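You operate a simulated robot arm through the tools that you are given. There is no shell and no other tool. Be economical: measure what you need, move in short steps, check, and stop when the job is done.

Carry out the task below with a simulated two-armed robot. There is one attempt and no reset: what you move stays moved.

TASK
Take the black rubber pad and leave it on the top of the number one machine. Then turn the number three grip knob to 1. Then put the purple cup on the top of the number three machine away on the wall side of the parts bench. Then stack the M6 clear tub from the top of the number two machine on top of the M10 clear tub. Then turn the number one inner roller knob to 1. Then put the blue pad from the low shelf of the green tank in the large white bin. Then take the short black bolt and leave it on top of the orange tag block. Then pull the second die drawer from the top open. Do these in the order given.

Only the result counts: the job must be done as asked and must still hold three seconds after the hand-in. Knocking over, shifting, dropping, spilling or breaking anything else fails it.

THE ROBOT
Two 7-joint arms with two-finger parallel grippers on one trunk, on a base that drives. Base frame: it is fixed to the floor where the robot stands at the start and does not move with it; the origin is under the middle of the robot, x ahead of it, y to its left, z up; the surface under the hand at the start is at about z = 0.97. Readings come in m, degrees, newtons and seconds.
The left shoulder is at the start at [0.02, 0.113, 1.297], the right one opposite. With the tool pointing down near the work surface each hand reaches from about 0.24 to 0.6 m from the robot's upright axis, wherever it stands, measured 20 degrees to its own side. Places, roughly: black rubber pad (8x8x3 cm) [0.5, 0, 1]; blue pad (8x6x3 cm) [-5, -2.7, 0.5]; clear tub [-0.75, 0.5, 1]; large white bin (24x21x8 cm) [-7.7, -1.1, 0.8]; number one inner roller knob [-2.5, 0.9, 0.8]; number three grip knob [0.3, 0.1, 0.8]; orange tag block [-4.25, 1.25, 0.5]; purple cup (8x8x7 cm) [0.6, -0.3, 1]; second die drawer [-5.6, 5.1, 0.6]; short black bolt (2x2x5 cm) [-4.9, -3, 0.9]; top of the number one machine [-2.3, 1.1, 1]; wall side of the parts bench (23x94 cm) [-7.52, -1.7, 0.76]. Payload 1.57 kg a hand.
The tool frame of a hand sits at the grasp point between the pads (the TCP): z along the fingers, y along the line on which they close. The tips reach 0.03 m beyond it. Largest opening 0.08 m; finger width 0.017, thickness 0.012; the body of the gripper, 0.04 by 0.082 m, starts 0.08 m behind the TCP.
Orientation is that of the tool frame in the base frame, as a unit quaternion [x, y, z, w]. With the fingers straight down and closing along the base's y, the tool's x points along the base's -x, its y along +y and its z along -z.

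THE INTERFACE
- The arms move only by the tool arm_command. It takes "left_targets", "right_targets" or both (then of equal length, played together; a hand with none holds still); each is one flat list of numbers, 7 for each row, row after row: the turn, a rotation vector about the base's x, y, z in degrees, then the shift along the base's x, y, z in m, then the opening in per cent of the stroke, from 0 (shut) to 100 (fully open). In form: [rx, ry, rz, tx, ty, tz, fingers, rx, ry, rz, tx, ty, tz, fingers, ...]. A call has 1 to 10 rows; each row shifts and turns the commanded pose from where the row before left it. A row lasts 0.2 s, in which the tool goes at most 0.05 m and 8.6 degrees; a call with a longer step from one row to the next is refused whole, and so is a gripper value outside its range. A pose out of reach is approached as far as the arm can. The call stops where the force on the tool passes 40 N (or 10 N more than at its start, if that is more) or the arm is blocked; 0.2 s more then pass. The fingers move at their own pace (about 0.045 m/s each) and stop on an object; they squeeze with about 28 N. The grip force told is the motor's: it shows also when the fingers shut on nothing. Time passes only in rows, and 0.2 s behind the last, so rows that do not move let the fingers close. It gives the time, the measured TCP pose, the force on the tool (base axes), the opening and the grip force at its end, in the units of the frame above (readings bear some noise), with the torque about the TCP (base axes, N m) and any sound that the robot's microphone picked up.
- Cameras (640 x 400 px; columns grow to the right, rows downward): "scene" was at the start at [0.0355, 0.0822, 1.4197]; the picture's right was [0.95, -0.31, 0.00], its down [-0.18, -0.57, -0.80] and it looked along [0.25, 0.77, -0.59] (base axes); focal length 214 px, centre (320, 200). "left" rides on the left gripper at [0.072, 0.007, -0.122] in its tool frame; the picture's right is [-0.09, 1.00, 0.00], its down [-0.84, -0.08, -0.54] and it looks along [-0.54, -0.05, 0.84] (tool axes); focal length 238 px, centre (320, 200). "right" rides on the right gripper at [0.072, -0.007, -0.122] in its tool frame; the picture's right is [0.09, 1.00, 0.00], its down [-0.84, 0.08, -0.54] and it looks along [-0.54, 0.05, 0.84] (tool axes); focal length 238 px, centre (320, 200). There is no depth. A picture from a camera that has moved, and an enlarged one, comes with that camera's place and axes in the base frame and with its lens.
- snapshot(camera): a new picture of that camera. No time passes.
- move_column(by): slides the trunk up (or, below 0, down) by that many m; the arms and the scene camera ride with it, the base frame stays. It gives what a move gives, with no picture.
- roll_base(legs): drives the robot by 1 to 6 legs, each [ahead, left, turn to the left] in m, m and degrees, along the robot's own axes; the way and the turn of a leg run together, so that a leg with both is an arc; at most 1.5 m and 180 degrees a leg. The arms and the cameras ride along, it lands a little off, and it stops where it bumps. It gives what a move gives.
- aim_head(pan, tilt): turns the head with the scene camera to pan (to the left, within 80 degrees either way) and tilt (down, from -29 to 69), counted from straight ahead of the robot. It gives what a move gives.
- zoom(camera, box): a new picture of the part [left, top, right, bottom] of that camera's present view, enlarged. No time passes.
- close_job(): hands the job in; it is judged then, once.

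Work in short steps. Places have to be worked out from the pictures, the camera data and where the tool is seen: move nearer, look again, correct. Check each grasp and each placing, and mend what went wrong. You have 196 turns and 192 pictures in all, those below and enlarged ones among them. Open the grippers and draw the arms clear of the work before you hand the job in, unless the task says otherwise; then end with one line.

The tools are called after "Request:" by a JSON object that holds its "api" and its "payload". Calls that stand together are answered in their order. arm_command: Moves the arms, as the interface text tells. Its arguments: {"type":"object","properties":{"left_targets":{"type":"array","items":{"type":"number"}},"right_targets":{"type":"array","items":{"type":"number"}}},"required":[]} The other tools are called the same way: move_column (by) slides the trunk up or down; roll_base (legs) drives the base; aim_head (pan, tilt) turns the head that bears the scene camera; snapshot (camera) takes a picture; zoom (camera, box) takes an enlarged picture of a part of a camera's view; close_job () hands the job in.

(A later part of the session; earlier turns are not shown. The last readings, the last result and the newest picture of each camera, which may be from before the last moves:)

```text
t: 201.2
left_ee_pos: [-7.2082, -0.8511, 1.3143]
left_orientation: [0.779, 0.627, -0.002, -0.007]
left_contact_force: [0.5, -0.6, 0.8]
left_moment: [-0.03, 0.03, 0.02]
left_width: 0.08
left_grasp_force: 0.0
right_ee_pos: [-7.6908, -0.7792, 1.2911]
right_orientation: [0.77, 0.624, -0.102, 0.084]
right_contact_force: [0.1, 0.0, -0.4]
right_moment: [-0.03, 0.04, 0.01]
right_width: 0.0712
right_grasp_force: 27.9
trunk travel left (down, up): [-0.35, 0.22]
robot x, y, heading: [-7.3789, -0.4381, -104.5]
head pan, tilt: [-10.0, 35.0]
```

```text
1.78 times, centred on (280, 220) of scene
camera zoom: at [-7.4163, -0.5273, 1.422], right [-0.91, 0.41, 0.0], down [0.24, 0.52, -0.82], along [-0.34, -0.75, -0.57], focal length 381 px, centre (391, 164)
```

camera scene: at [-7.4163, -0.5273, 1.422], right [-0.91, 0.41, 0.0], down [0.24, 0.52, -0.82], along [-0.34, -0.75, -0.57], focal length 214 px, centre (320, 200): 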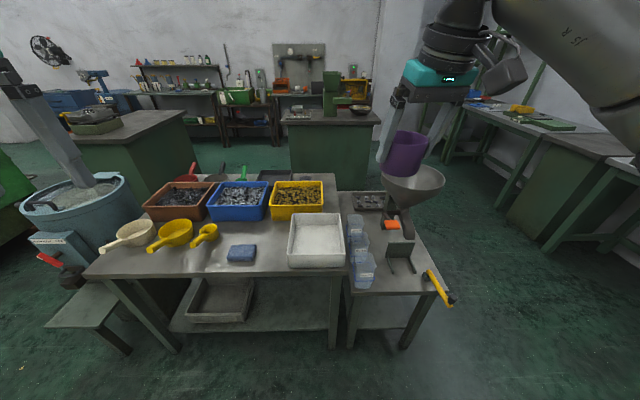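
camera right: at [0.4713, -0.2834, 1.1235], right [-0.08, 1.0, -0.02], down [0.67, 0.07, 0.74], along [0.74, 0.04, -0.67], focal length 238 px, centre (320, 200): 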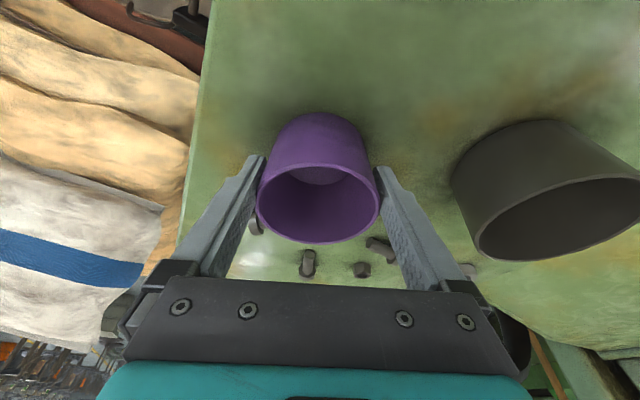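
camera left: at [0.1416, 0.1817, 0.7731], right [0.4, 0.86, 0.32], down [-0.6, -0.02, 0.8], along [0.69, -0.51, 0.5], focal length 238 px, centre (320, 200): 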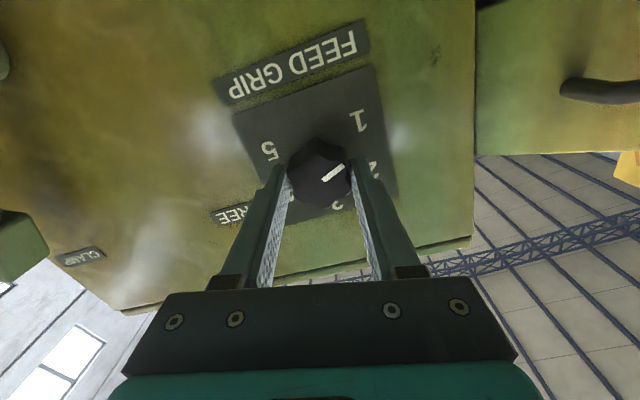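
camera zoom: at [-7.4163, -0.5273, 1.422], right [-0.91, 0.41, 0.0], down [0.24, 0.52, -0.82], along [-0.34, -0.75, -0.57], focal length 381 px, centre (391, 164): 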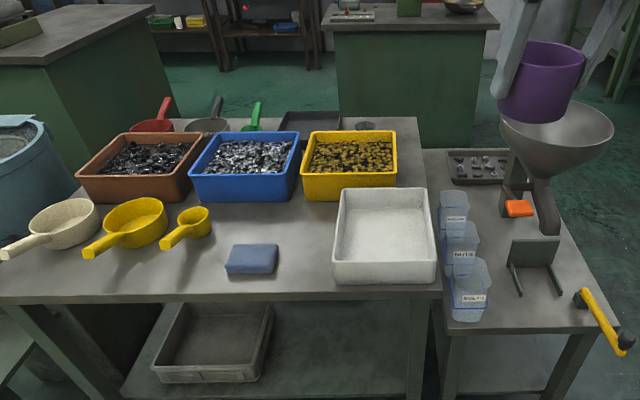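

The strip's free spot is at its right end behind the yellow bin, about (-7.89,-1.555). A small side table blocks the right end, so I go around it and will stand off the back right corner.

Request:
{"api": "roll_base", "payload": {"legs": [[0.193, -1.107, 0], [0, 0, 147.5], [-0.726, -0.485, 0]]}}

Request:
{"api": "aim_head", "payload": {"pan": -50, "tilt": 40}}

Request:
{"api": "snapshot", "payload": {"camera": "scene"}}

Request:
{"api": "aim_head", "payload": {"pan": 0, "tilt": 45}}

Request:
{"api": "snapshot", "payload": {"camera": "scene"}}

```text
t: 217.2
left_ee_pos: [-8.607, -0.7486, 1.3154]
left_orientation: [-0.382, 0.924, -0.008, 0.001]
left_contact_force: [0.5, -0.7, -0.1]
left_moment: [0.0, 0.02, 0.01]
left_width: 0.0801
left_grasp_force: 0.0
right_ee_pos: [-8.239, -1.0712, 1.2935]
right_orientation: [-0.383, 0.914, 0.053, 0.122]
right_contact_force: [0.2, -0.1, -0.2]
right_moment: [0.01, 0.02, -0.02]
right_width: 0.0713
right_grasp_force: 28.0
trunk travel left (down, up): [-0.35, 0.22]
robot x, y, heading: [-8.6881, -1.1903, 42.9]
head pan, tilt: [-10.0, 35.0]
```

```text
t: 218.2
left_ee_pos: [-8.6063, -0.7483, 1.3157]
left_orientation: [-0.383, 0.924, -0.008, 0.002]
left_contact_force: [-0.4, 0.0, -0.3]
left_moment: [0.0, 0.01, 0.0]
left_width: 0.0802
left_grasp_force: 0.1
right_ee_pos: [-8.2397, -1.0684, 1.2931]
right_orientation: [-0.384, 0.914, 0.053, 0.121]
right_contact_force: [0.3, -1.1, 0.1]
right_moment: [0.01, 0.02, 0.0]
right_width: 0.0712
right_grasp_force: 28.0
trunk travel left (down, up): [-0.35, 0.22]
robot x, y, heading: [-8.6897, -1.1873, 42.9]
head pan, tilt: [-50.0, 40.0]
```

```text
141 pictures are left
camera scene: at [-8.5982, -1.193, 1.4144], right [-0.12, -0.99, 0.0], down [-0.64, 0.08, -0.77], along [0.76, -0.1, -0.64], focal length 214 px, centre (320, 200)
```

scene: 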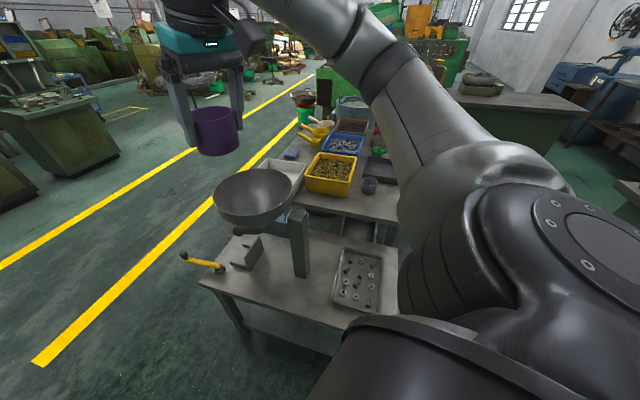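

```text
t: 219.4
left_ee_pos: [-8.6059, -0.7488, 1.3162]
left_orientation: [-0.384, 0.923, -0.008, 0.001]
left_contact_force: [-0.4, 0.1, -0.9]
left_moment: [0.0, 0.0, 0.03]
left_width: 0.0801
left_grasp_force: 0.0
right_ee_pos: [-8.2403, -1.0694, 1.2933]
right_orientation: [-0.384, 0.914, 0.052, 0.12]
right_contact_force: [0.6, -0.5, -0.1]
right_moment: [0.0, -0.02, 0.0]
right_width: 0.0715
right_grasp_force: 27.7
trunk travel left (down, up): [-0.35, 0.22]
robot x, y, heading: [-8.6912, -1.1887, 42.9]
head pan, tilt: [0.0, 45.0]
```

```text
140 pictures are left
camera scene: at [-8.6229, -1.1273, 1.4072], right [0.68, -0.73, 0.0], down [-0.52, -0.48, -0.71], along [0.52, 0.48, -0.71], focal length 214 px, centre (320, 200)
```

scene: 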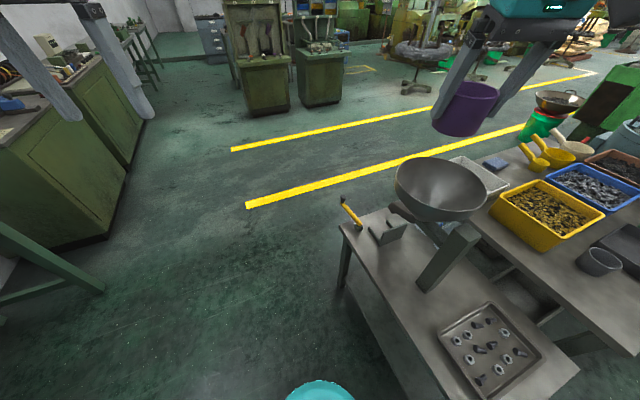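

The spot by the bench's back-right corner is free. I step around the side table's outer corner with care.

Request:
{"api": "roll_base", "payload": {"legs": [[-0.433, -0.157, 0], [0.015, -0.38, 0]]}}

Request:
{"api": "aim_head", "payload": {"pan": -15, "tilt": 50}}

Request:
{"api": "snapshot", "payload": {"camera": "scene"}}

```text
t: 224.2
left_ee_pos: [-8.5417, -1.4264, 1.3155]
left_orientation: [-0.383, 0.924, -0.009, 0.001]
left_contact_force: [-0.9, 0.1, -0.3]
left_moment: [0.0, 0.01, -0.01]
left_width: 0.0802
left_grasp_force: 0.1
right_ee_pos: [-8.1749, -1.746, 1.2915]
right_orientation: [-0.384, 0.914, 0.053, 0.12]
right_contact_force: [0.5, 0.1, 0.2]
right_moment: [0.03, 0.05, 0.01]
right_width: 0.0715
right_grasp_force: 28.1
trunk travel left (down, up): [-0.35, 0.22]
robot x, y, heading: [-8.6243, -1.8668, 42.6]
head pan, tilt: [0.0, 45.0]
```

```text
t: 224.9
left_ee_pos: [-8.542, -1.4253, 1.3154]
left_orientation: [-0.383, 0.924, -0.009, 0.002]
left_contact_force: [-0.8, 0.4, 0.3]
left_moment: [0.0, -0.01, 0.03]
left_width: 0.08
left_grasp_force: 0.1
right_ee_pos: [-8.1767, -1.7467, 1.292]
right_orientation: [-0.384, 0.914, 0.053, 0.12]
right_contact_force: [0.1, 0.3, 0.1]
right_moment: [0.02, 0.01, -0.03]
right_width: 0.0714
right_grasp_force: 28.0
trunk travel left (down, up): [-0.35, 0.22]
robot x, y, heading: [-8.6247, -1.8675, 42.9]
head pan, tilt: [-15.0, 50.0]
```

```text
139 pictures are left
camera scene: at [-8.5509, -1.8234, 1.4003], right [0.47, -0.88, 0.0], down [-0.68, -0.36, -0.64], along [0.57, 0.3, -0.77], focal length 214 px, centre (320, 200)
```

scene: 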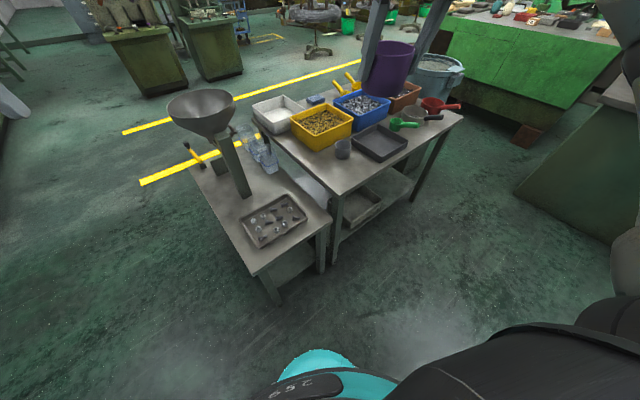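

Clear view: target spot by the back-right corner at about (-7.905,-1.577). I move in to about (-8.33,-1.85).

Request:
{"api": "roll_base", "payload": {"legs": [[0.228, -0.189, 0]]}}

Request:
{"api": "aim_head", "payload": {"pan": -15, "tilt": 50}}

Request:
{"api": "snapshot", "payload": {"camera": "scene"}}

```text
t: 227.0
left_ee_pos: [-8.2472, -1.4069, 1.3151]
left_orientation: [-0.384, 0.923, -0.009, 0.001]
left_contact_force: [0.1, 0.0, 0.5]
left_moment: [0.01, 0.04, -0.01]
left_width: 0.0802
left_grasp_force: 0.0
right_ee_pos: [-7.8803, -1.7265, 1.2927]
right_orientation: [-0.385, 0.914, 0.053, 0.12]
right_contact_force: [0.7, -0.5, 0.0]
right_moment: [0.0, 0.02, 0.0]
right_width: 0.0715
right_grasp_force: 28.0
trunk travel left (down, up): [-0.35, 0.22]
robot x, y, heading: [-8.3292, -1.8449, 43.3]
head pan, tilt: [-15.0, 50.0]
```

```text
t: 227.6
left_ee_pos: [-8.2471, -1.4054, 1.3164]
left_orientation: [-0.384, 0.923, -0.008, 0.001]
left_contact_force: [0.3, 0.2, -0.3]
left_moment: [-0.03, 0.0, -0.02]
left_width: 0.08
left_grasp_force: 0.1
right_ee_pos: [-7.8805, -1.7257, 1.2931]
right_orientation: [-0.384, 0.914, 0.053, 0.12]
right_contact_force: [0.2, 0.1, -0.1]
right_moment: [-0.03, -0.02, -0.01]
right_width: 0.0715
right_grasp_force: 27.7
trunk travel left (down, up): [-0.35, 0.22]
robot x, y, heading: [-8.3313, -1.8493, 42.9]
head pan, tilt: [-15.0, 50.0]
```

```text
138 pictures are left
camera scene: at [-8.2554, -1.8038, 1.4003], right [0.47, -0.88, 0.0], down [-0.68, -0.36, -0.64], along [0.57, 0.3, -0.77], focal length 214 px, centre (320, 200)
```

scene: 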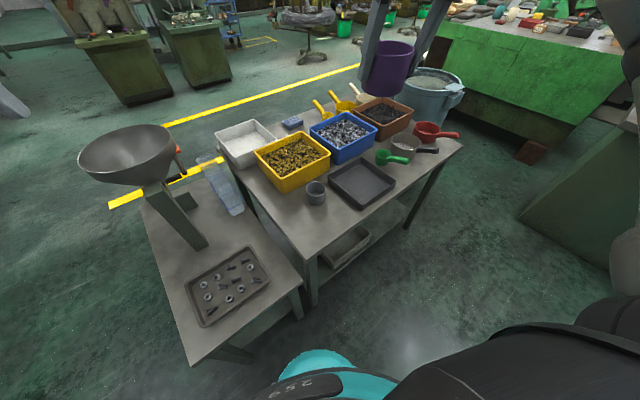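

I lower the trunk 0.15 and bring the cup over the spot at z≈0.93.

Request:
{"api": "move_column", "payload": {"by": -0.15}}

Request:
{"api": "arm_command", "payload": {"right_targets": [0, 0, 0, -0.007, 0.027, -0.03, 0, 0, 0, 0, -0.007, 0.027, -0.03, 0, 0, 0, 0, -0.007, 0.027, -0.03, 0, 0, 0, 0, -0.007, 0.027, -0.03, 0, 0, 0, 0, -0.007, 0.028, -0.03, 0, 0, 0, 0, 0, 0, -0.04, 0]}}

Request:
{"api": "snapshot", "payload": {"camera": "scene"}}

Request:
{"api": "snapshot", "payload": {"camera": "right"}}

```text
t: 229.3
left_ee_pos: [-8.2478, -1.405, 1.1658]
left_orientation: [-0.384, 0.923, -0.008, 0.002]
left_contact_force: [0.0, -0.6, 0.2]
left_moment: [0.0, -0.02, 0.0]
left_width: 0.0799
left_grasp_force: 0.0
right_ee_pos: [-7.8797, -1.7268, 1.1421]
right_orientation: [-0.385, 0.914, 0.053, 0.122]
right_contact_force: [0.3, -0.2, -0.5]
right_moment: [0.04, -0.01, -0.01]
right_width: 0.0713
right_grasp_force: 27.7
trunk travel left (down, up): [-0.2, 0.37]
robot x, y, heading: [-8.3317, -1.843, 43.1]
head pan, tilt: [-15.0, 50.0]
```

```text
t: 230.7
left_ee_pos: [-8.2474, -1.4058, 1.1651]
left_orientation: [-0.384, 0.923, -0.008, 0.002]
left_contact_force: [0.0, 0.0, -1.0]
left_moment: [0.0, 0.03, 0.0]
left_width: 0.08
left_grasp_force: 0.0
right_ee_pos: [-7.9164, -1.5912, 0.9513]
right_orientation: [-0.385, 0.913, 0.053, 0.122]
right_contact_force: [0.1, 0.1, -0.7]
right_moment: [0.0, 0.0, -0.04]
right_width: 0.0712
right_grasp_force: 27.4
trunk travel left (down, up): [-0.2, 0.37]
robot x, y, heading: [-8.3307, -1.8495, 42.9]
head pan, tilt: [-15.0, 50.0]
```

```text
137 pictures are left
camera scene: at [-8.2551, -1.8039, 1.2502], right [0.47, -0.88, 0.0], down [-0.68, -0.36, -0.64], along [0.57, 0.3, -0.77], focal length 214 px, centre (320, 200)
```

scene: 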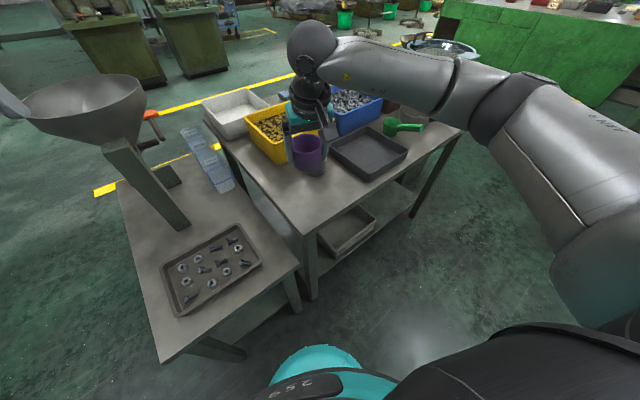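

```text
136 pictures are left
camera right: at [-7.9812, -1.6695, 1.0521], right [-0.77, 0.63, -0.02], down [0.41, 0.53, 0.74], along [0.48, 0.57, -0.67], focal length 238 px, centre (320, 200)
```

right: 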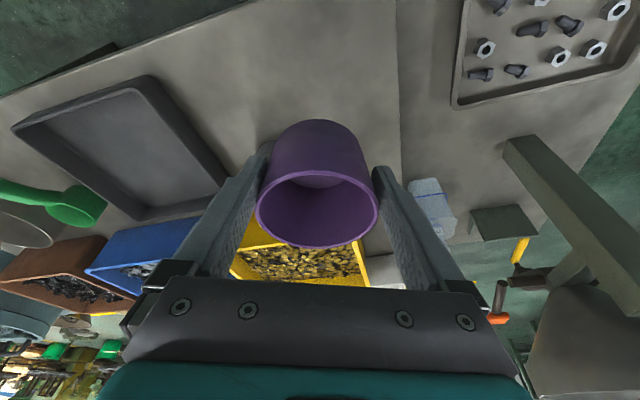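

The cup is over the bench corner area, clear of the edge and grey cup. I descend toward the top.

Request:
{"api": "arm_command", "payload": {"right_targets": [0, 0, 0, 0, 0, -0.04, 0, 0, 0, 0, 0, 0, -0.04, 0, 0, 0, 0, 0, 0, -0.03, 0, 0, 0, 0, 0, 0, -0.015, 0, 0, 0, 0, 0, 0, -0.006, 0, 0, 0, 0, 0, 0, 0, 0]}}

Request:
{"api": "snapshot", "payload": {"camera": "scene"}}

```text
t: 232.1
left_ee_pos: [-8.2474, -1.4054, 1.1656]
left_orientation: [-0.384, 0.923, -0.008, 0.001]
left_contact_force: [1.1, -0.5, -1.1]
left_moment: [0.01, -0.02, 0.02]
left_width: 0.0799
left_grasp_force: 0.2
right_ee_pos: [-7.9149, -1.5902, 0.8216]
right_orientation: [-0.385, 0.913, 0.054, 0.122]
right_contact_force: [0.5, 0.0, -0.3]
right_moment: [-0.02, -0.01, 0.03]
right_width: 0.0713
right_grasp_force: 28.0
trunk travel left (down, up): [-0.2, 0.37]
robot x, y, heading: [-8.3301, -1.8498, 43.1]
head pan, tilt: [-15.0, 50.0]
```

```text
135 pictures are left
camera scene: at [-8.2553, -1.8038, 1.2503], right [0.47, -0.88, 0.0], down [-0.68, -0.36, -0.64], along [0.57, 0.3, -0.77], focal length 214 px, centre (320, 200)
```

scene: 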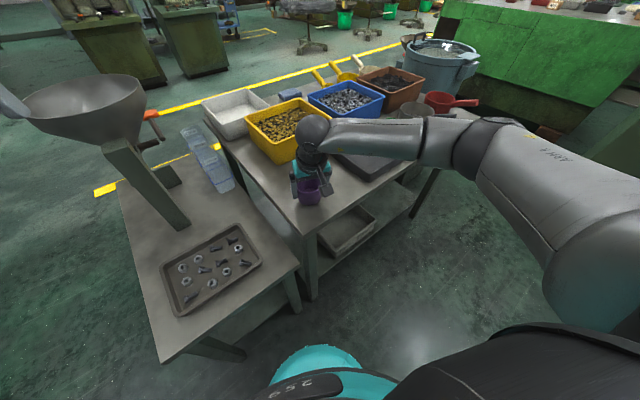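

Still free of contact; I lower in small steps until it touches.

Request:
{"api": "arm_command", "payload": {"right_targets": [0, 0, 0, 0, 0, -0.004, 0, 0, 0, 0, 0, 0, -0.003, 0, 0, 0, 0, 0, 0, -0.003, 0, 0, 0, 0, 0, 0, 0, 0]}}

```text
t: 233.1
left_ee_pos: [-8.2482, -1.4067, 1.1661]
left_orientation: [-0.384, 0.923, -0.008, 0.002]
left_contact_force: [0.2, 0.2, -0.6]
left_moment: [0.01, 0.0, -0.02]
left_width: 0.0797
left_grasp_force: 0.1
right_ee_pos: [-7.9147, -1.5895, 0.812]
right_orientation: [-0.384, 0.914, 0.052, 0.121]
right_contact_force: [0.2, -1.0, 3.6]
right_moment: [0.07, 0.04, -0.02]
right_width: 0.0713
right_grasp_force: 28.6
trunk travel left (down, up): [-0.2, 0.37]
robot x, y, heading: [-8.3282, -1.848, 43.1]
head pan, tilt: [-15.0, 50.0]
```

Contact begins (3.6 N). I open and withdraw straight up.

Request:
{"api": "arm_command", "payload": {"right_targets": [0, 0, 0, 0, 0, -0.001, 0, 0, 0, 0, 0, 0, 0, 100, 0, 0, 0, 0, 0, 0, 100, 0, 0, 0, 0, 0, 0.03, 100, 0, 0, 0, 0, 0, 0.04, 100, 0, 0, 0, 0, 0, 0.045, 100, 0, 0, 0, 0, 0, 0.045, 100, 0, 0, 0, 0, 0, 0.045, 100, 0, 0, 0, 0, 0, 0.045, 100]}}

Request:
{"api": "snapshot", "payload": {"camera": "right"}}

```text
t: 235.1
left_ee_pos: [-8.2469, -1.406, 1.165]
left_orientation: [-0.385, 0.923, -0.007, 0.001]
left_contact_force: [-0.2, -0.4, -0.2]
left_moment: [0.0, 0.02, 0.01]
left_width: 0.08
left_grasp_force: 0.2
right_ee_pos: [-7.914, -1.5882, 1.0617]
right_orientation: [-0.384, 0.914, 0.051, 0.121]
right_contact_force: [-0.5, -0.2, -0.3]
right_moment: [-0.03, 0.01, 0.01]
right_width: 0.08
right_grasp_force: 0.0
trunk travel left (down, up): [-0.2, 0.37]
robot x, y, heading: [-8.3321, -1.8466, 42.8]
head pan, tilt: [-15.0, 50.0]
```

```text
134 pictures are left
camera right: at [-7.98, -1.6657, 1.1631], right [-0.77, 0.63, -0.02], down [0.41, 0.53, 0.74], along [0.48, 0.57, -0.67], focal length 238 px, centre (320, 200)
```

right: 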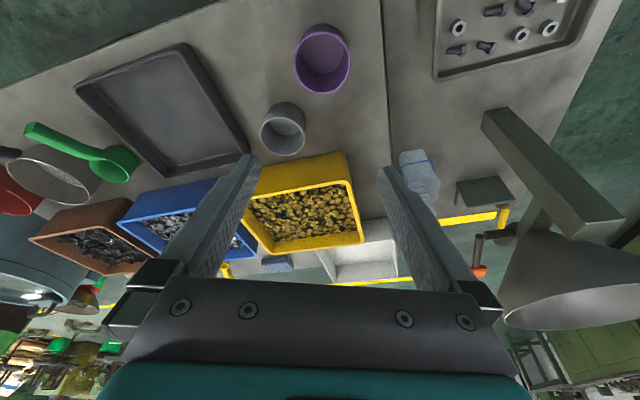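

The purple cup stands on the wall side strip. I withdraw the arm, untilt it, raise the trunk and drive back out.

Request:
{"api": "arm_command", "payload": {"right_targets": [0, 0, 0, -0.02, -0.02, 0.04, 100, -5.1, 5.5, 0, -0.02, -0.02, 0.03, 100, -5.1, 5.5, 0, -0.02, -0.02, 0.03, 100, 0, 0, 0, -0.02, -0.02, 0.02, 100]}}

Request:
{"api": "move_column", "payload": {"by": 0.15}}

Request:
{"api": "roll_base", "payload": {"legs": [[-0.228, 0.189, 0], [-0.015, 0.38, 0], [0.433, 0.157, 0], [0.726, 0.485, 0], [0, 0, -66], [1.005, 0.49, 0]]}}

Request:
{"api": "aim_head", "payload": {"pan": 0, "tilt": 30}}

Request:
{"api": "snapshot", "payload": {"camera": "scene"}}

```text
t: 236.1
left_ee_pos: [-8.249, -1.4062, 1.166]
left_orientation: [-0.385, 0.923, -0.008, 0.002]
left_contact_force: [-0.3, -0.3, -0.2]
left_moment: [0.0, -0.03, -0.01]
left_width: 0.08
left_grasp_force: 0.0
right_ee_pos: [-7.9969, -1.6706, 1.1807]
right_orientation: [-0.387, 0.922, 0.008, -0.002]
right_contact_force: [0.3, -0.1, 0.7]
right_moment: [0.0, -0.02, 0.03]
right_width: 0.08
right_grasp_force: 0.1
trunk travel left (down, up): [-0.2, 0.37]
robot x, y, heading: [-8.3299, -1.8459, 43.0]
head pan, tilt: [-15.0, 50.0]
```

```text
t: 237.9
left_ee_pos: [-8.2472, -1.405, 1.3151]
left_orientation: [-0.384, 0.923, -0.008, 0.002]
left_contact_force: [0.0, -0.7, 0.2]
left_moment: [0.0, -0.01, 0.04]
left_width: 0.0799
left_grasp_force: 0.1
right_ee_pos: [-7.997, -1.669, 1.3309]
right_orientation: [-0.387, 0.922, 0.009, -0.001]
right_contact_force: [1.3, 0.4, 0.4]
right_moment: [-0.02, -0.01, 0.02]
right_width: 0.08
right_grasp_force: 0.1
trunk travel left (down, up): [-0.35, 0.22]
robot x, y, heading: [-8.3298, -1.8475, 42.8]
head pan, tilt: [-15.0, 50.0]
```

```text
t: 256.6
left_ee_pos: [-6.9754, -0.1372, 1.3153]
left_orientation: [0.169, 0.986, -0.008, -0.003]
left_contact_force: [-0.2, 0.5, -0.1]
left_moment: [0.01, 0.03, 0.01]
left_width: 0.0799
left_grasp_force: 0.0
right_ee_pos: [-7.1068, -0.4768, 1.3308]
right_orientation: [0.167, 0.986, 0.007, 0.004]
right_contact_force: [-0.2, 1.0, -0.3]
right_moment: [0.02, 0.01, 0.02]
right_width: 0.0797
right_grasp_force: 0.1
trunk travel left (down, up): [-0.35, 0.22]
robot x, y, heading: [-7.4101, -0.2531, -21.6]
head pan, tilt: [-15.0, 50.0]
```

```text
t: 257.5
left_ee_pos: [-6.9736, -0.1387, 1.3156]
left_orientation: [0.169, 0.986, -0.008, -0.003]
left_contact_force: [0.1, 0.9, -0.3]
left_moment: [0.0, 0.0, 0.0]
left_width: 0.0803
left_grasp_force: 0.0
right_ee_pos: [-7.1064, -0.4768, 1.3316]
right_orientation: [0.167, 0.986, 0.007, 0.003]
right_contact_force: [-0.4, 0.9, 0.6]
right_moment: [-0.04, 0.01, -0.01]
right_width: 0.08
right_grasp_force: 0.2
trunk travel left (down, up): [-0.35, 0.22]
robot x, y, heading: [-7.4088, -0.2503, -21.8]
head pan, tilt: [0.0, 30.0]
```

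```text
133 pictures are left
camera scene: at [-7.3164, -0.2897, 1.4297], right [-0.37, -0.93, 0.0], down [-0.46, 0.19, -0.87], along [0.8, -0.32, -0.5], focal length 214 px, centre (320, 200)
```

scene: 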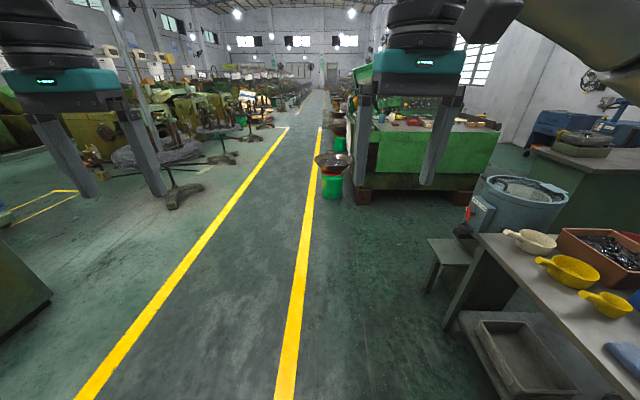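

The aisle back is clear. I drive it to the entry of the gap between machines two and three and turn to face machine two.

Request:
{"api": "roll_base", "payload": {"legs": [[1.095, 0.653, 0], [1.4, 0, 0], [1.4, 0, 0], [1.4, 0, 0], [1.2, 0, 0], [0, 0, 177]]}}

Request:
{"api": "aim_head", "payload": {"pan": -60, "tilt": 30}}

Request:
{"api": "snapshot", "payload": {"camera": "scene"}}

```text
t: 296.1
left_ee_pos: [-1.7286, -2.2926, 1.3149]
left_orientation: [0.969, -0.245, 0.004, -0.007]
left_contact_force: [-0.5, -0.8, -0.5]
left_moment: [-0.01, -0.03, 0.01]
left_width: 0.0799
left_grasp_force: 0.1
right_ee_pos: [-1.5457, -1.9769, 1.3316]
right_orientation: [0.97, -0.242, -0.004, 0.007]
right_contact_force: [-1.1, 0.1, 0.2]
right_moment: [0.01, 0.0, 0.0]
right_width: 0.08
right_grasp_force: 0.1
trunk travel left (down, up): [-0.35, 0.22]
robot x, y, heading: [-1.2841, -2.2502, 149.4]
head pan, tilt: [0.0, 30.0]
```

```text
t: 297.4
left_ee_pos: [-1.7298, -2.2932, 1.3152]
left_orientation: [0.969, -0.245, 0.004, -0.007]
left_contact_force: [0.0, -0.4, 0.5]
left_moment: [-0.02, -0.02, 0.0]
left_width: 0.08
left_grasp_force: 0.0
right_ee_pos: [-1.5475, -1.9774, 1.3307]
right_orientation: [0.97, -0.243, -0.004, 0.007]
right_contact_force: [-0.2, 0.1, 0.1]
right_moment: [0.01, 0.01, 0.04]
right_width: 0.0798
right_grasp_force: 0.1
trunk travel left (down, up): [-0.35, 0.22]
robot x, y, heading: [-1.285, -2.249, 149.1]
head pan, tilt: [-60.0, 30.0]
```

```text
132 pictures are left
camera scene: at [-1.2923, -2.1519, 1.4298], right [1.0, -0.01, 0.0], down [-0.01, -0.5, -0.87], along [0.01, 0.87, -0.5], focal length 214 px, centre (320, 200)
```

scene: 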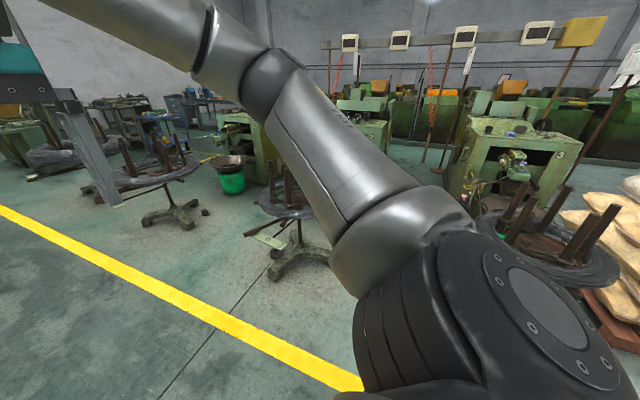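

I drive into the gap toward machine two's near side.

Request:
{"api": "roll_base", "payload": {"legs": [[0.149, -0.598, 0], [0.055, -0.987, 0], [0.055, -0.987, 0], [0.15, -0.01, 6]]}}

Request:
{"api": "aim_head", "payload": {"pan": 0, "tilt": 45}}

Request:
{"api": "snapshot", "payload": {"camera": "scene"}}

```text
t: 311.2
left_ee_pos: [-0.7839, 0.072, 1.3144]
left_orientation: [0.98, -0.198, 0.004, -0.007]
left_contact_force: [-0.1, -0.4, -1.6]
left_moment: [0.05, 0.0, 0.0]
left_width: 0.0799
left_grasp_force: 0.2
right_ee_pos: [-0.6323, 0.4043, 1.3309]
right_orientation: [0.981, -0.195, -0.003, 0.008]
right_contact_force: [-0.7, -0.1, -0.5]
right_moment: [0.0, -0.02, 0.0]
right_width: 0.0799
right_grasp_force: 0.1
trunk travel left (down, up): [-0.35, 0.22]
robot x, y, heading: [-0.3404, 0.1598, 155.0]
head pan, tilt: [-60.0, 30.0]
```

```text
t: 312.5
left_ee_pos: [-0.7826, 0.0713, 1.3159]
left_orientation: [0.98, -0.198, 0.003, -0.008]
left_contact_force: [-0.4, 1.2, -0.6]
left_moment: [0.03, 0.02, -0.01]
left_width: 0.0799
left_grasp_force: 0.1
right_ee_pos: [-0.631, 0.4033, 1.3304]
right_orientation: [0.981, -0.195, -0.004, 0.008]
right_contact_force: [0.2, -0.4, -0.4]
right_moment: [0.0, -0.01, 0.0]
right_width: 0.08
right_grasp_force: 0.0
trunk travel left (down, up): [-0.35, 0.22]
robot x, y, heading: [-0.3452, 0.1623, 154.6]
head pan, tilt: [0.0, 45.0]
```

```text
131 pictures are left
camera scene: at [-0.427, 0.1984, 1.4072], right [0.43, 0.91, 0.0], down [0.64, -0.3, -0.71], along [-0.64, 0.3, -0.71], focal length 214 px, centre (320, 200)
```

scene: 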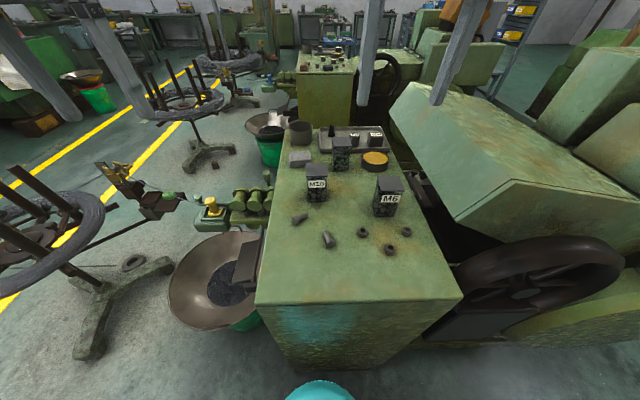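

Request:
{"api": "zoom", "payload": {"camera": "scene", "box": [260, 110, 430, 260]}}

```text
2.67 times, centred on (345, 185) of scene
camera zoom: at [-0.427, 0.1984, 1.4072], right [0.43, 0.91, 0.0], down [0.64, -0.3, -0.71], along [-0.64, 0.3, -0.71], focal length 572 px, centre (253, 240)
```

zoom: 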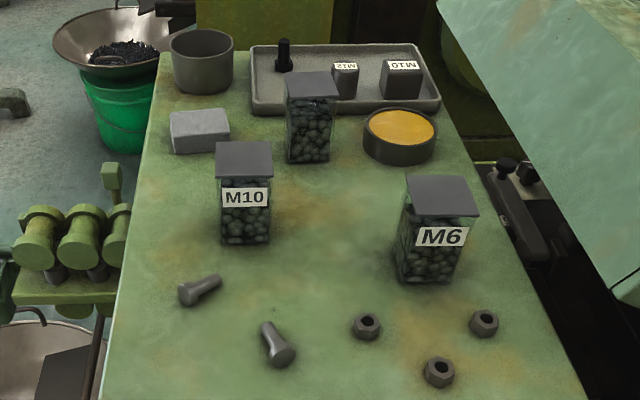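

M6 tub near (-0.711,0.524), M10 tub near (-0.843,0.383), both about 9.5 cm tall. I move the right hand over M6.

Request:
{"api": "arm_command", "payload": {"right_targets": [0, 0, 0, -0.016, 0.024, -0.034, 100, 0, 0, 0, -0.016, 0.024, -0.034, 100, 0, 0, 0, -0.016, 0.024, -0.034, 100, 0, 0, 0, -0.016, 0.024, -0.034, 100, 0, 0, 0, -0.016, 0.024, -0.034, 100]}}

Request:
{"api": "snapshot", "payload": {"camera": "right"}}

```text
t: 313.7
left_ee_pos: [-0.7831, 0.0724, 1.3149]
left_orientation: [0.98, -0.198, 0.003, -0.008]
left_contact_force: [-0.3, 0.4, 0.6]
left_moment: [0.0, -0.02, 0.01]
left_width: 0.0802
left_grasp_force: 0.0
right_ee_pos: [-0.7118, 0.5267, 1.1581]
right_orientation: [0.981, -0.196, -0.003, 0.008]
right_contact_force: [-0.6, -0.6, 0.0]
right_moment: [-0.04, 0.0, -0.02]
right_width: 0.0798
right_grasp_force: 0.1
trunk travel left (down, up): [-0.35, 0.22]
robot x, y, heading: [-0.3418, 0.1553, 154.8]
head pan, tilt: [0.0, 45.0]
```

```text
129 pictures are left
camera right: at [-0.6412, 0.5074, 1.283], right [-0.3, -0.96, 0.01], down [-0.8, 0.26, 0.55], along [-0.52, 0.15, -0.84], focal length 238 px, centre (320, 200)
```

right: 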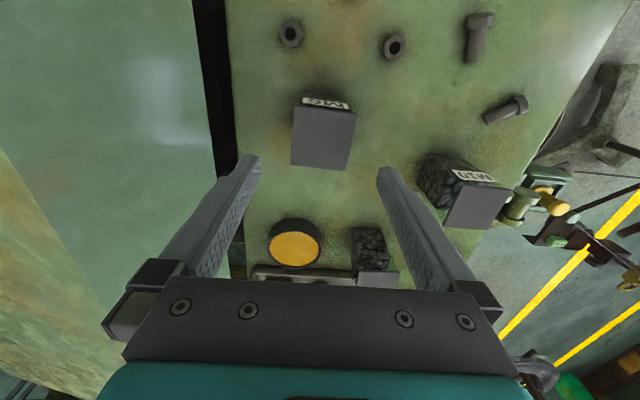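

Aligned and centred on M6 (lid 5.6 cm). I descend to z≈1.022 and close.

Request:
{"api": "arm_command", "payload": {"right_targets": [0, 0, 0, 0.001, -0.003, -0.045, 100, 0, 0, 0, 0, 0, -0.045, 100, 0, 0, 0, 0, 0, -0.045, 100, 0, 0, 0, 0, 0, 0, 0, 0, 0, 0, 0, 0, 0, 0, 0, 0, 0, 0, 0, 0, 0, 0, 0, 0, 0, 0, 0, 0]}}

Request:
{"api": "snapshot", "payload": {"camera": "right"}}

```text
t: 315.3
left_ee_pos: [-0.7829, 0.0721, 1.3152]
left_orientation: [0.98, -0.199, 0.003, -0.007]
left_contact_force: [-0.2, -0.5, 1.0]
left_moment: [0.0, -0.02, 0.03]
left_width: 0.0798
left_grasp_force: 0.1
right_ee_pos: [-0.7084, 0.5225, 1.024]
right_orientation: [0.981, -0.196, -0.002, 0.008]
right_contact_force: [-0.3, 1.2, -0.2]
right_moment: [0.06, 0.0, -0.02]
right_width: 0.0564
right_grasp_force: 27.8
trunk travel left (down, up): [-0.35, 0.22]
robot x, y, heading: [-0.3403, 0.1602, 154.8]
head pan, tilt: [0.0, 45.0]
```

```text
128 pictures are left
camera right: at [-0.6379, 0.5009, 1.1476], right [-0.3, -0.95, 0.02], down [-0.8, 0.26, 0.55], along [-0.52, 0.15, -0.84], focal length 238 px, centre (320, 200)
```

right: 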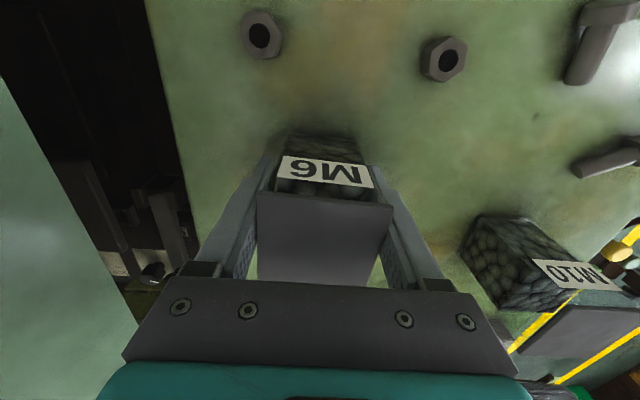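

M6 gripped. I lift it 15 cm and look at M10's place.

Request:
{"api": "arm_command", "payload": {"right_targets": [0, 0, 0, 0, 0, 0.045, 0, 0, 0, 0, 0, 0, 0.045, 0, 0, 0, 0, 0, 0, 0.045, 0, 0, 0, 0, 0, 0, 0.02, 0]}}

Request:
{"api": "zoom", "payload": {"camera": "scene", "box": [260, 100, 430, 240]}}

Request:
{"api": "snapshot", "payload": {"camera": "right"}}

```text
t: 316.3
left_ee_pos: [-0.7822, 0.0722, 1.3159]
left_orientation: [0.98, -0.199, 0.003, -0.008]
left_contact_force: [0.5, 1.0, 0.2]
left_moment: [0.04, -0.02, 0.02]
left_width: 0.0801
left_grasp_force: 0.0
right_ee_pos: [-0.7082, 0.5205, 1.1824]
right_orientation: [0.981, -0.195, -0.003, 0.008]
right_contact_force: [0.7, -0.7, -3.4]
right_moment: [-0.02, -0.01, -0.03]
right_width: 0.0566
right_grasp_force: 28.1
trunk travel left (down, up): [-0.35, 0.22]
robot x, y, heading: [-0.3407, 0.1598, 155.3]
head pan, tilt: [0.0, 45.0]
```

```text
2.86 times, centred on (345, 170) of scene
camera zoom: at [-0.4272, 0.1985, 1.4071], right [0.42, 0.91, 0.0], down [0.64, -0.3, -0.71], along [-0.64, 0.3, -0.71], focal length 613 px, centre (249, 286)
```

zoom: 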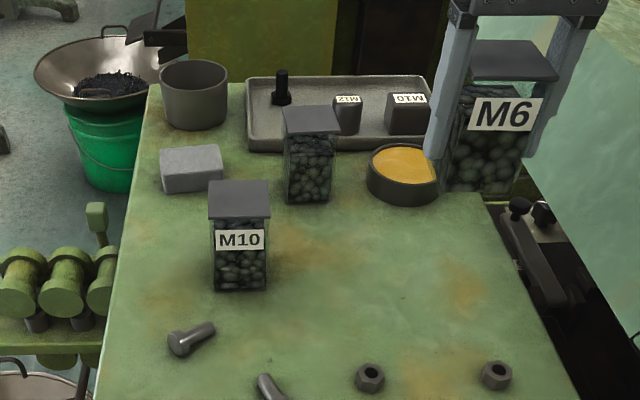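

```text
126 pictures are left
camera right: at [-0.6386, 0.5006, 1.3049], right [-0.3, -0.96, 0.02], down [-0.8, 0.26, 0.55], along [-0.52, 0.15, -0.84], focal length 238 px, centre (320, 200)
```

right: 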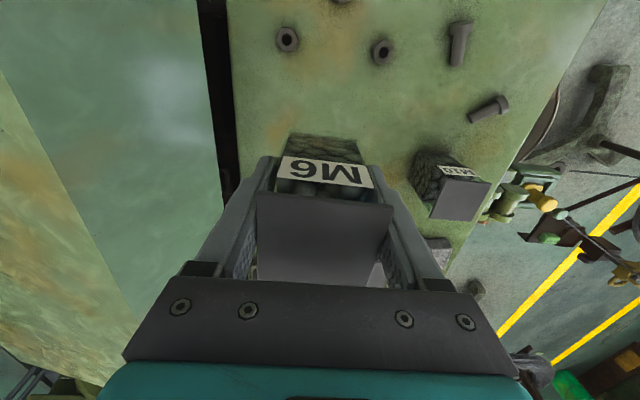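

Triangulated M10 lid centre: (-0.836, 0.382), z≈1.07. I carry M6 over it at the present height.

Request:
{"api": "arm_command", "payload": {"right_targets": [0, 0, 0, -0.032, -0.0346, 0, 0, 0, 0, 0, -0.032, -0.0346, 0, 0, 0, 0, 0, -0.032, -0.0346, 0, 0, 0, 0, 0, -0.032, -0.0346, 0, 0, 0, 0, 0, 0, 0, 0, 0]}}

Request:
{"api": "zoom", "payload": {"camera": "scene", "box": [260, 100, 430, 240]}}

Request:
{"api": "snapshot", "payload": {"camera": "right"}}

```text
t: 317.5
left_ee_pos: [-0.7811, 0.0744, 1.3151]
left_orientation: [0.98, -0.199, 0.003, -0.006]
left_contact_force: [-0.8, -0.1, 0.1]
left_moment: [-0.04, 0.04, 0.04]
left_width: 0.0797
left_grasp_force: 0.0
right_ee_pos: [-0.8386, 0.3844, 1.1816]
right_orientation: [0.981, -0.195, -0.003, 0.008]
right_contact_force: [0.6, 0.2, -3.8]
right_moment: [-0.07, -0.05, -0.01]
right_width: 0.0565
right_grasp_force: 28.3
trunk travel left (down, up): [-0.35, 0.22]
robot x, y, heading: [-0.3438, 0.1584, 154.9]
head pan, tilt: [0.0, 45.0]
```

```text
2.86 times, centred on (345, 170) of scene
camera zoom: at [-0.4267, 0.2011, 1.4071], right [0.43, 0.91, 0.0], down [0.64, -0.3, -0.71], along [-0.64, 0.3, -0.71], focal length 613 px, centre (249, 286)
```

zoom: 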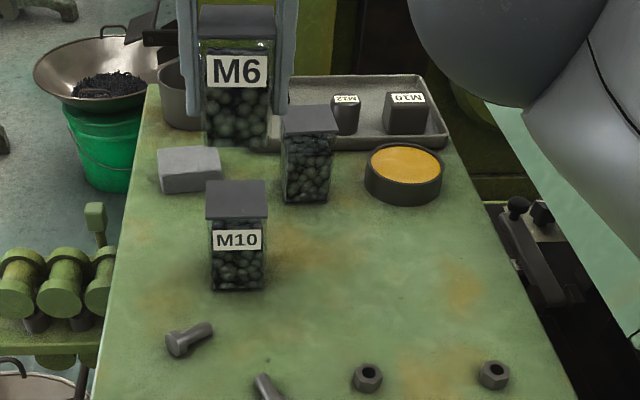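

```text
124 pictures are left
camera right: at [-0.7678, 0.3652, 1.3059], right [-0.3, -0.95, 0.02], down [-0.8, 0.26, 0.55], along [-0.53, 0.15, -0.84], focal length 238 px, centre (320, 200)
```

right: 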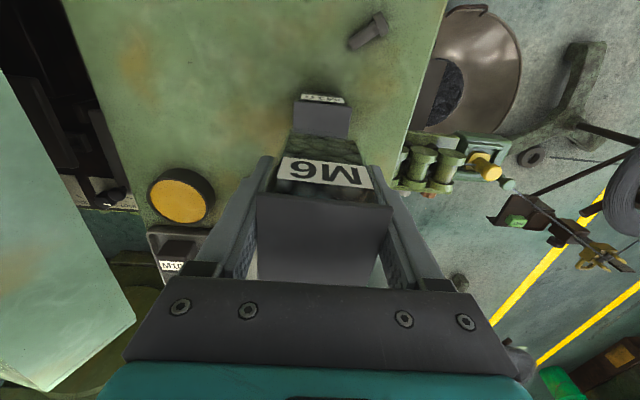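

M6 is centred over M10 within a few mm. I lower it to just above the lid, then touch down gently.

Request:
{"api": "arm_command", "payload": {"right_targets": [0, 0, 0, 0.001, -0.001, -0.03, 0, 0, 0, 0, 0.001, -0.001, -0.018, 0, 0, 0, 0, 0, 0, 0, 0]}}

Request:
{"api": "zoom", "payload": {"camera": "scene", "box": [260, 100, 430, 240]}}

Request:
{"api": "zoom", "payload": {"camera": "right", "box": [240, 60, 420, 220]}}

```text
t: 318.3
left_ee_pos: [-0.7814, 0.0722, 1.3155]
left_orientation: [0.98, -0.198, 0.004, -0.008]
left_contact_force: [1.3, 0.6, 0.0]
left_moment: [-0.01, -0.04, -0.02]
left_width: 0.0797
left_grasp_force: 0.1
right_ee_pos: [-0.8375, 0.382, 1.1347]
right_orientation: [0.981, -0.195, -0.002, 0.008]
right_contact_force: [0.6, -0.1, -4.0]
right_moment: [-0.03, -0.02, 0.01]
right_width: 0.0562
right_grasp_force: 27.9
trunk travel left (down, up): [-0.35, 0.22]
robot x, y, heading: [-0.34, 0.1613, 155.0]
head pan, tilt: [0.0, 45.0]
```

```text
2.86 times, centred on (345, 170) of scene
camera zoom: at [-0.4272, 0.1989, 1.4071], right [0.42, 0.91, 0.0], down [0.64, -0.3, -0.71], along [-0.64, 0.3, -0.71], focal length 613 px, centre (249, 286)
```

zoom: 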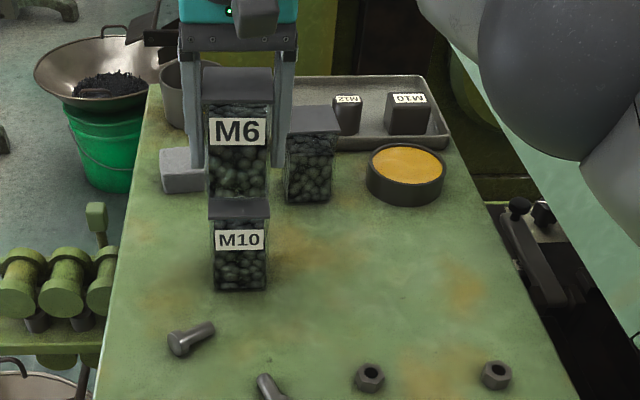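

```text
2.50 times, centred on (330, 140) of right
camera zoom: at [-0.7664, 0.3617, 1.2576], right [-0.3, -0.95, 0.02], down [-0.8, 0.26, 0.55], along [-0.53, 0.15, -0.84], focal length 596 px, centre (295, 350)
```

zoom: 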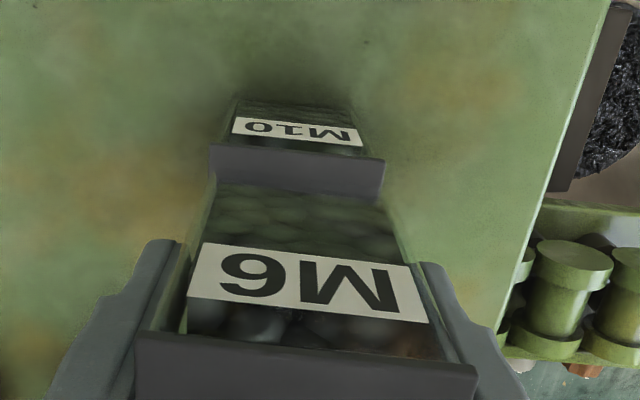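

Well aligned. Touching down in small steps.

Request:
{"api": "arm_command", "payload": {"right_targets": [0, 0, 0, 0, 0, -0.006, 0, 0, 0, 0, 0, 0, -0.003, 0, 0, 0, 0, 0, 0, -0.003, 0, 0, 0, 0, 0, 0, 0, 0]}}

```text
t: 319.3
left_ee_pos: [-0.783, 0.0716, 1.3157]
left_orientation: [0.98, -0.199, 0.003, -0.007]
left_contact_force: [0.6, 0.2, 0.3]
left_moment: [0.01, -0.04, -0.02]
left_width: 0.0799
left_grasp_force: 0.0
right_ee_pos: [-0.8376, 0.3813, 1.1213]
right_orientation: [0.981, -0.196, -0.004, 0.007]
right_contact_force: [0.3, 0.2, -4.6]
right_moment: [0.01, -0.06, 0.0]
right_width: 0.0565
right_grasp_force: 28.2
trunk travel left (down, up): [-0.35, 0.22]
robot x, y, heading: [-0.3425, 0.1593, 154.8]
head pan, tilt: [0.0, 45.0]
```

Request:
{"api": "arm_command", "payload": {"right_targets": [0, 0, 0, 0, 0, -0.002, 0, 0, 0, 0, 0, 0, -0.002, 0, 0, 0, 0, 0, 0, 0, 0]}}

Request:
{"api": "zoom", "payload": {"camera": "right", "box": [240, 60, 420, 220]}}

```text
t: 320.1
left_ee_pos: [-0.7824, 0.0716, 1.3163]
left_orientation: [0.98, -0.199, 0.004, -0.007]
left_contact_force: [0.6, 0.2, 0.4]
left_moment: [-0.02, 0.01, 0.0]
left_width: 0.0799
left_grasp_force: 0.1
right_ee_pos: [-0.8375, 0.3802, 1.119]
right_orientation: [0.98, -0.196, -0.005, 0.006]
right_contact_force: [-2.4, 0.1, 5.6]
right_moment: [0.22, -0.17, 0.04]
right_width: 0.0565
right_grasp_force: 27.5
trunk travel left (down, up): [-0.35, 0.22]
robot x, y, heading: [-0.3417, 0.1627, 154.9]
head pan, tilt: [0.0, 45.0]
```

```text
2.50 times, centred on (330, 140) of right
camera zoom: at [-0.7664, 0.3599, 1.2423], right [-0.3, -0.95, 0.01], down [-0.8, 0.26, 0.55], along [-0.53, 0.15, -0.84], focal length 596 px, centre (295, 350)
```

zoom: 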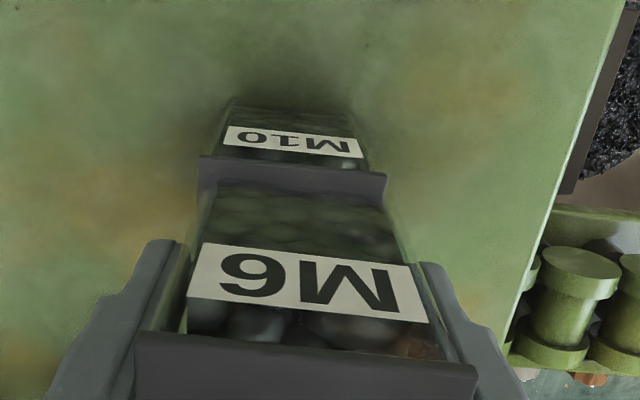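

Contact made. I release and raise straight up.

Request:
{"api": "arm_command", "payload": {"right_targets": [0, 0, 0, 0, 0, 0, 80, 0, 0, 0, 0, 0, 0, 100, 0, 0, 0, 0, 0, 0, 100, 0, 0, 0, 0, 0, 0.03, 100, 0, 0, 0, 0, 0, 0.04, 100, 0, 0, 0, 0, 0, 0.045, 100, 0, 0, 0, 0, 0, 0.045, 100]}}

Request:
{"api": "snapshot", "payload": {"camera": "scene"}}

Request:
{"api": "snapshot", "payload": {"camera": "right"}}

```text
t: 321.7
left_ee_pos: [-0.7819, 0.0727, 1.3161]
left_orientation: [0.98, -0.198, 0.003, -0.007]
left_contact_force: [0.3, 0.1, 0.1]
left_moment: [-0.03, -0.01, -0.03]
left_width: 0.0799
left_grasp_force: 0.1
right_ee_pos: [-0.8156, 0.3774, 1.2705]
right_orientation: [0.981, -0.195, -0.003, 0.008]
right_contact_force: [0.6, -0.1, -0.4]
right_moment: [-0.01, -0.01, -0.01]
right_width: 0.0801
right_grasp_force: 0.0
right hand out of reach, approached as far as the arm can: row 6, 7
trunk travel left (down, up): [-0.35, 0.22]
robot x, y, heading: [-0.3379, 0.1596, 155.0]
head pan, tilt: [0.0, 45.0]
```

```text
120 pictures are left
camera scene: at [-0.4264, 0.1988, 1.4072], right [0.42, 0.91, 0.0], down [0.64, -0.3, -0.71], along [-0.64, 0.3, -0.71], focal length 214 px, centre (320, 200)
```

scene: 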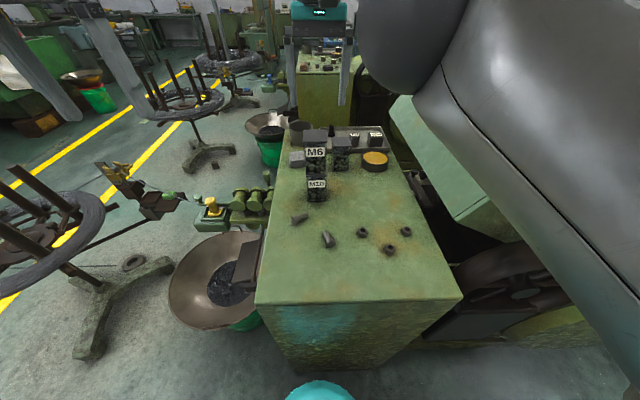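

```text
119 pictures are left
camera right: at [-0.7446, 0.3581, 1.3942], right [-0.3, -0.95, 0.02], down [-0.8, 0.26, 0.55], along [-0.52, 0.15, -0.84], focal length 238 px, centre (320, 200)
```

right: 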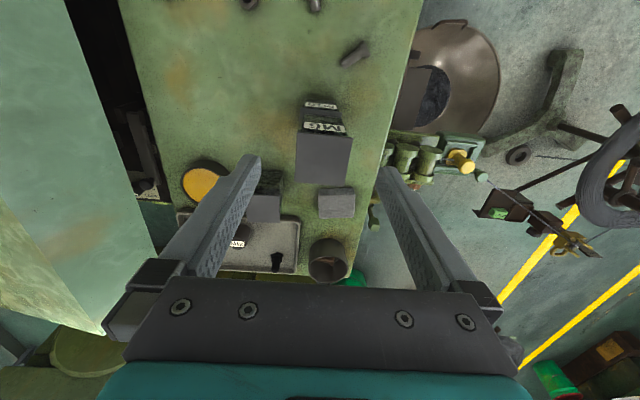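

M6 sits squarely on M10. Next the roller knob of machine one, which faces the next gap. I retract the right hand and drive out along the aisle.

Request:
{"api": "arm_command", "payload": {"right_targets": [0, 0, 0, 0.04, -0.01, 0.01, 100, 0, 0, 0, 0.04, 0, 0.01, 100, 0, 0, 0, 0.04, 0, 0.01, 100, 0, 0, 0, 0.03, 0.02, 0, 100]}}

Request:
{"api": "roll_base", "payload": {"legs": [[-0.17, 0.009, 0], [0.05, 1.0, 0], [0.05, 1.0, 0], [1.01, 0.094, 0], [1.01, 0.094, 0], [1.01, 0.094, 0]]}}

Request:
{"api": "aim_head", "payload": {"pan": -65, "tilt": 30}}

Request:
{"api": "snapshot", "payload": {"camera": "scene"}}

```text
t: 322.7
left_ee_pos: [-0.7801, 0.0743, 1.3157]
left_orientation: [0.98, -0.2, 0.002, -0.007]
left_contact_force: [0.8, 0.6, -0.2]
left_moment: [-0.04, 0.03, 0.0]
left_width: 0.0798
left_grasp_force: 0.1
right_ee_pos: [-0.6635, 0.3966, 1.3026]
right_orientation: [0.98, -0.198, -0.002, 0.01]
right_contact_force: [0.9, 1.0, -0.3]
right_moment: [-0.01, 0.06, -0.03]
right_width: 0.0801
right_grasp_force: 0.2
right hand out of reach, approached as far as the arm can: row 1
trunk travel left (down, up): [-0.35, 0.22]
robot x, y, heading: [-0.341, 0.1618, 155.0]
head pan, tilt: [0.0, 45.0]
```

```text
t: 348.3
left_ee_pos: [-4.4175, -0.4538, 1.3155]
left_orientation: [0.973, -0.232, 0.003, -0.007]
left_contact_force: [-0.8, -0.5, -0.7]
left_moment: [-0.03, -0.02, -0.01]
left_width: 0.0797
left_grasp_force: 0.1
right_ee_pos: [-4.2794, -0.1423, 1.3022]
right_orientation: [0.973, -0.229, -0.003, 0.007]
right_contact_force: [-0.3, 0.8, -0.7]
right_moment: [-0.01, -0.03, -0.01]
right_width: 0.0803
right_grasp_force: 0.0
trunk travel left (down, up): [-0.35, 0.22]
robot x, y, heading: [-3.9738, -0.3974, 150.9]
head pan, tilt: [0.0, 45.0]
```

```text
t: 349.6
left_ee_pos: [-4.4174, -0.4536, 1.3153]
left_orientation: [0.973, -0.231, 0.003, -0.007]
left_contact_force: [0.6, -0.8, -0.9]
left_moment: [0.01, 0.0, 0.0]
left_width: 0.0799
left_grasp_force: 0.0
right_ee_pos: [-4.2807, -0.1423, 1.3018]
right_orientation: [0.973, -0.229, -0.003, 0.006]
right_contact_force: [0.9, 0.4, 0.9]
right_moment: [-0.01, -0.04, 0.01]
right_width: 0.08
right_grasp_force: 0.0
trunk travel left (down, up): [-0.35, 0.22]
robot x, y, heading: [-3.9753, -0.3958, 150.8]
head pan, tilt: [-65.0, 30.0]
```

```text
118 pictures are left
camera scene: at [-3.9774, -0.3017, 1.4298], right [1.0, -0.07, 0.0], down [-0.03, -0.5, -0.87], along [0.06, 0.86, -0.5], focal length 214 px, centre (320, 200)
```

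scene: 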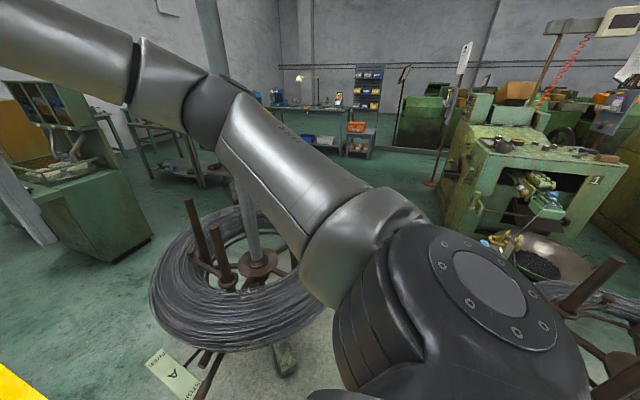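

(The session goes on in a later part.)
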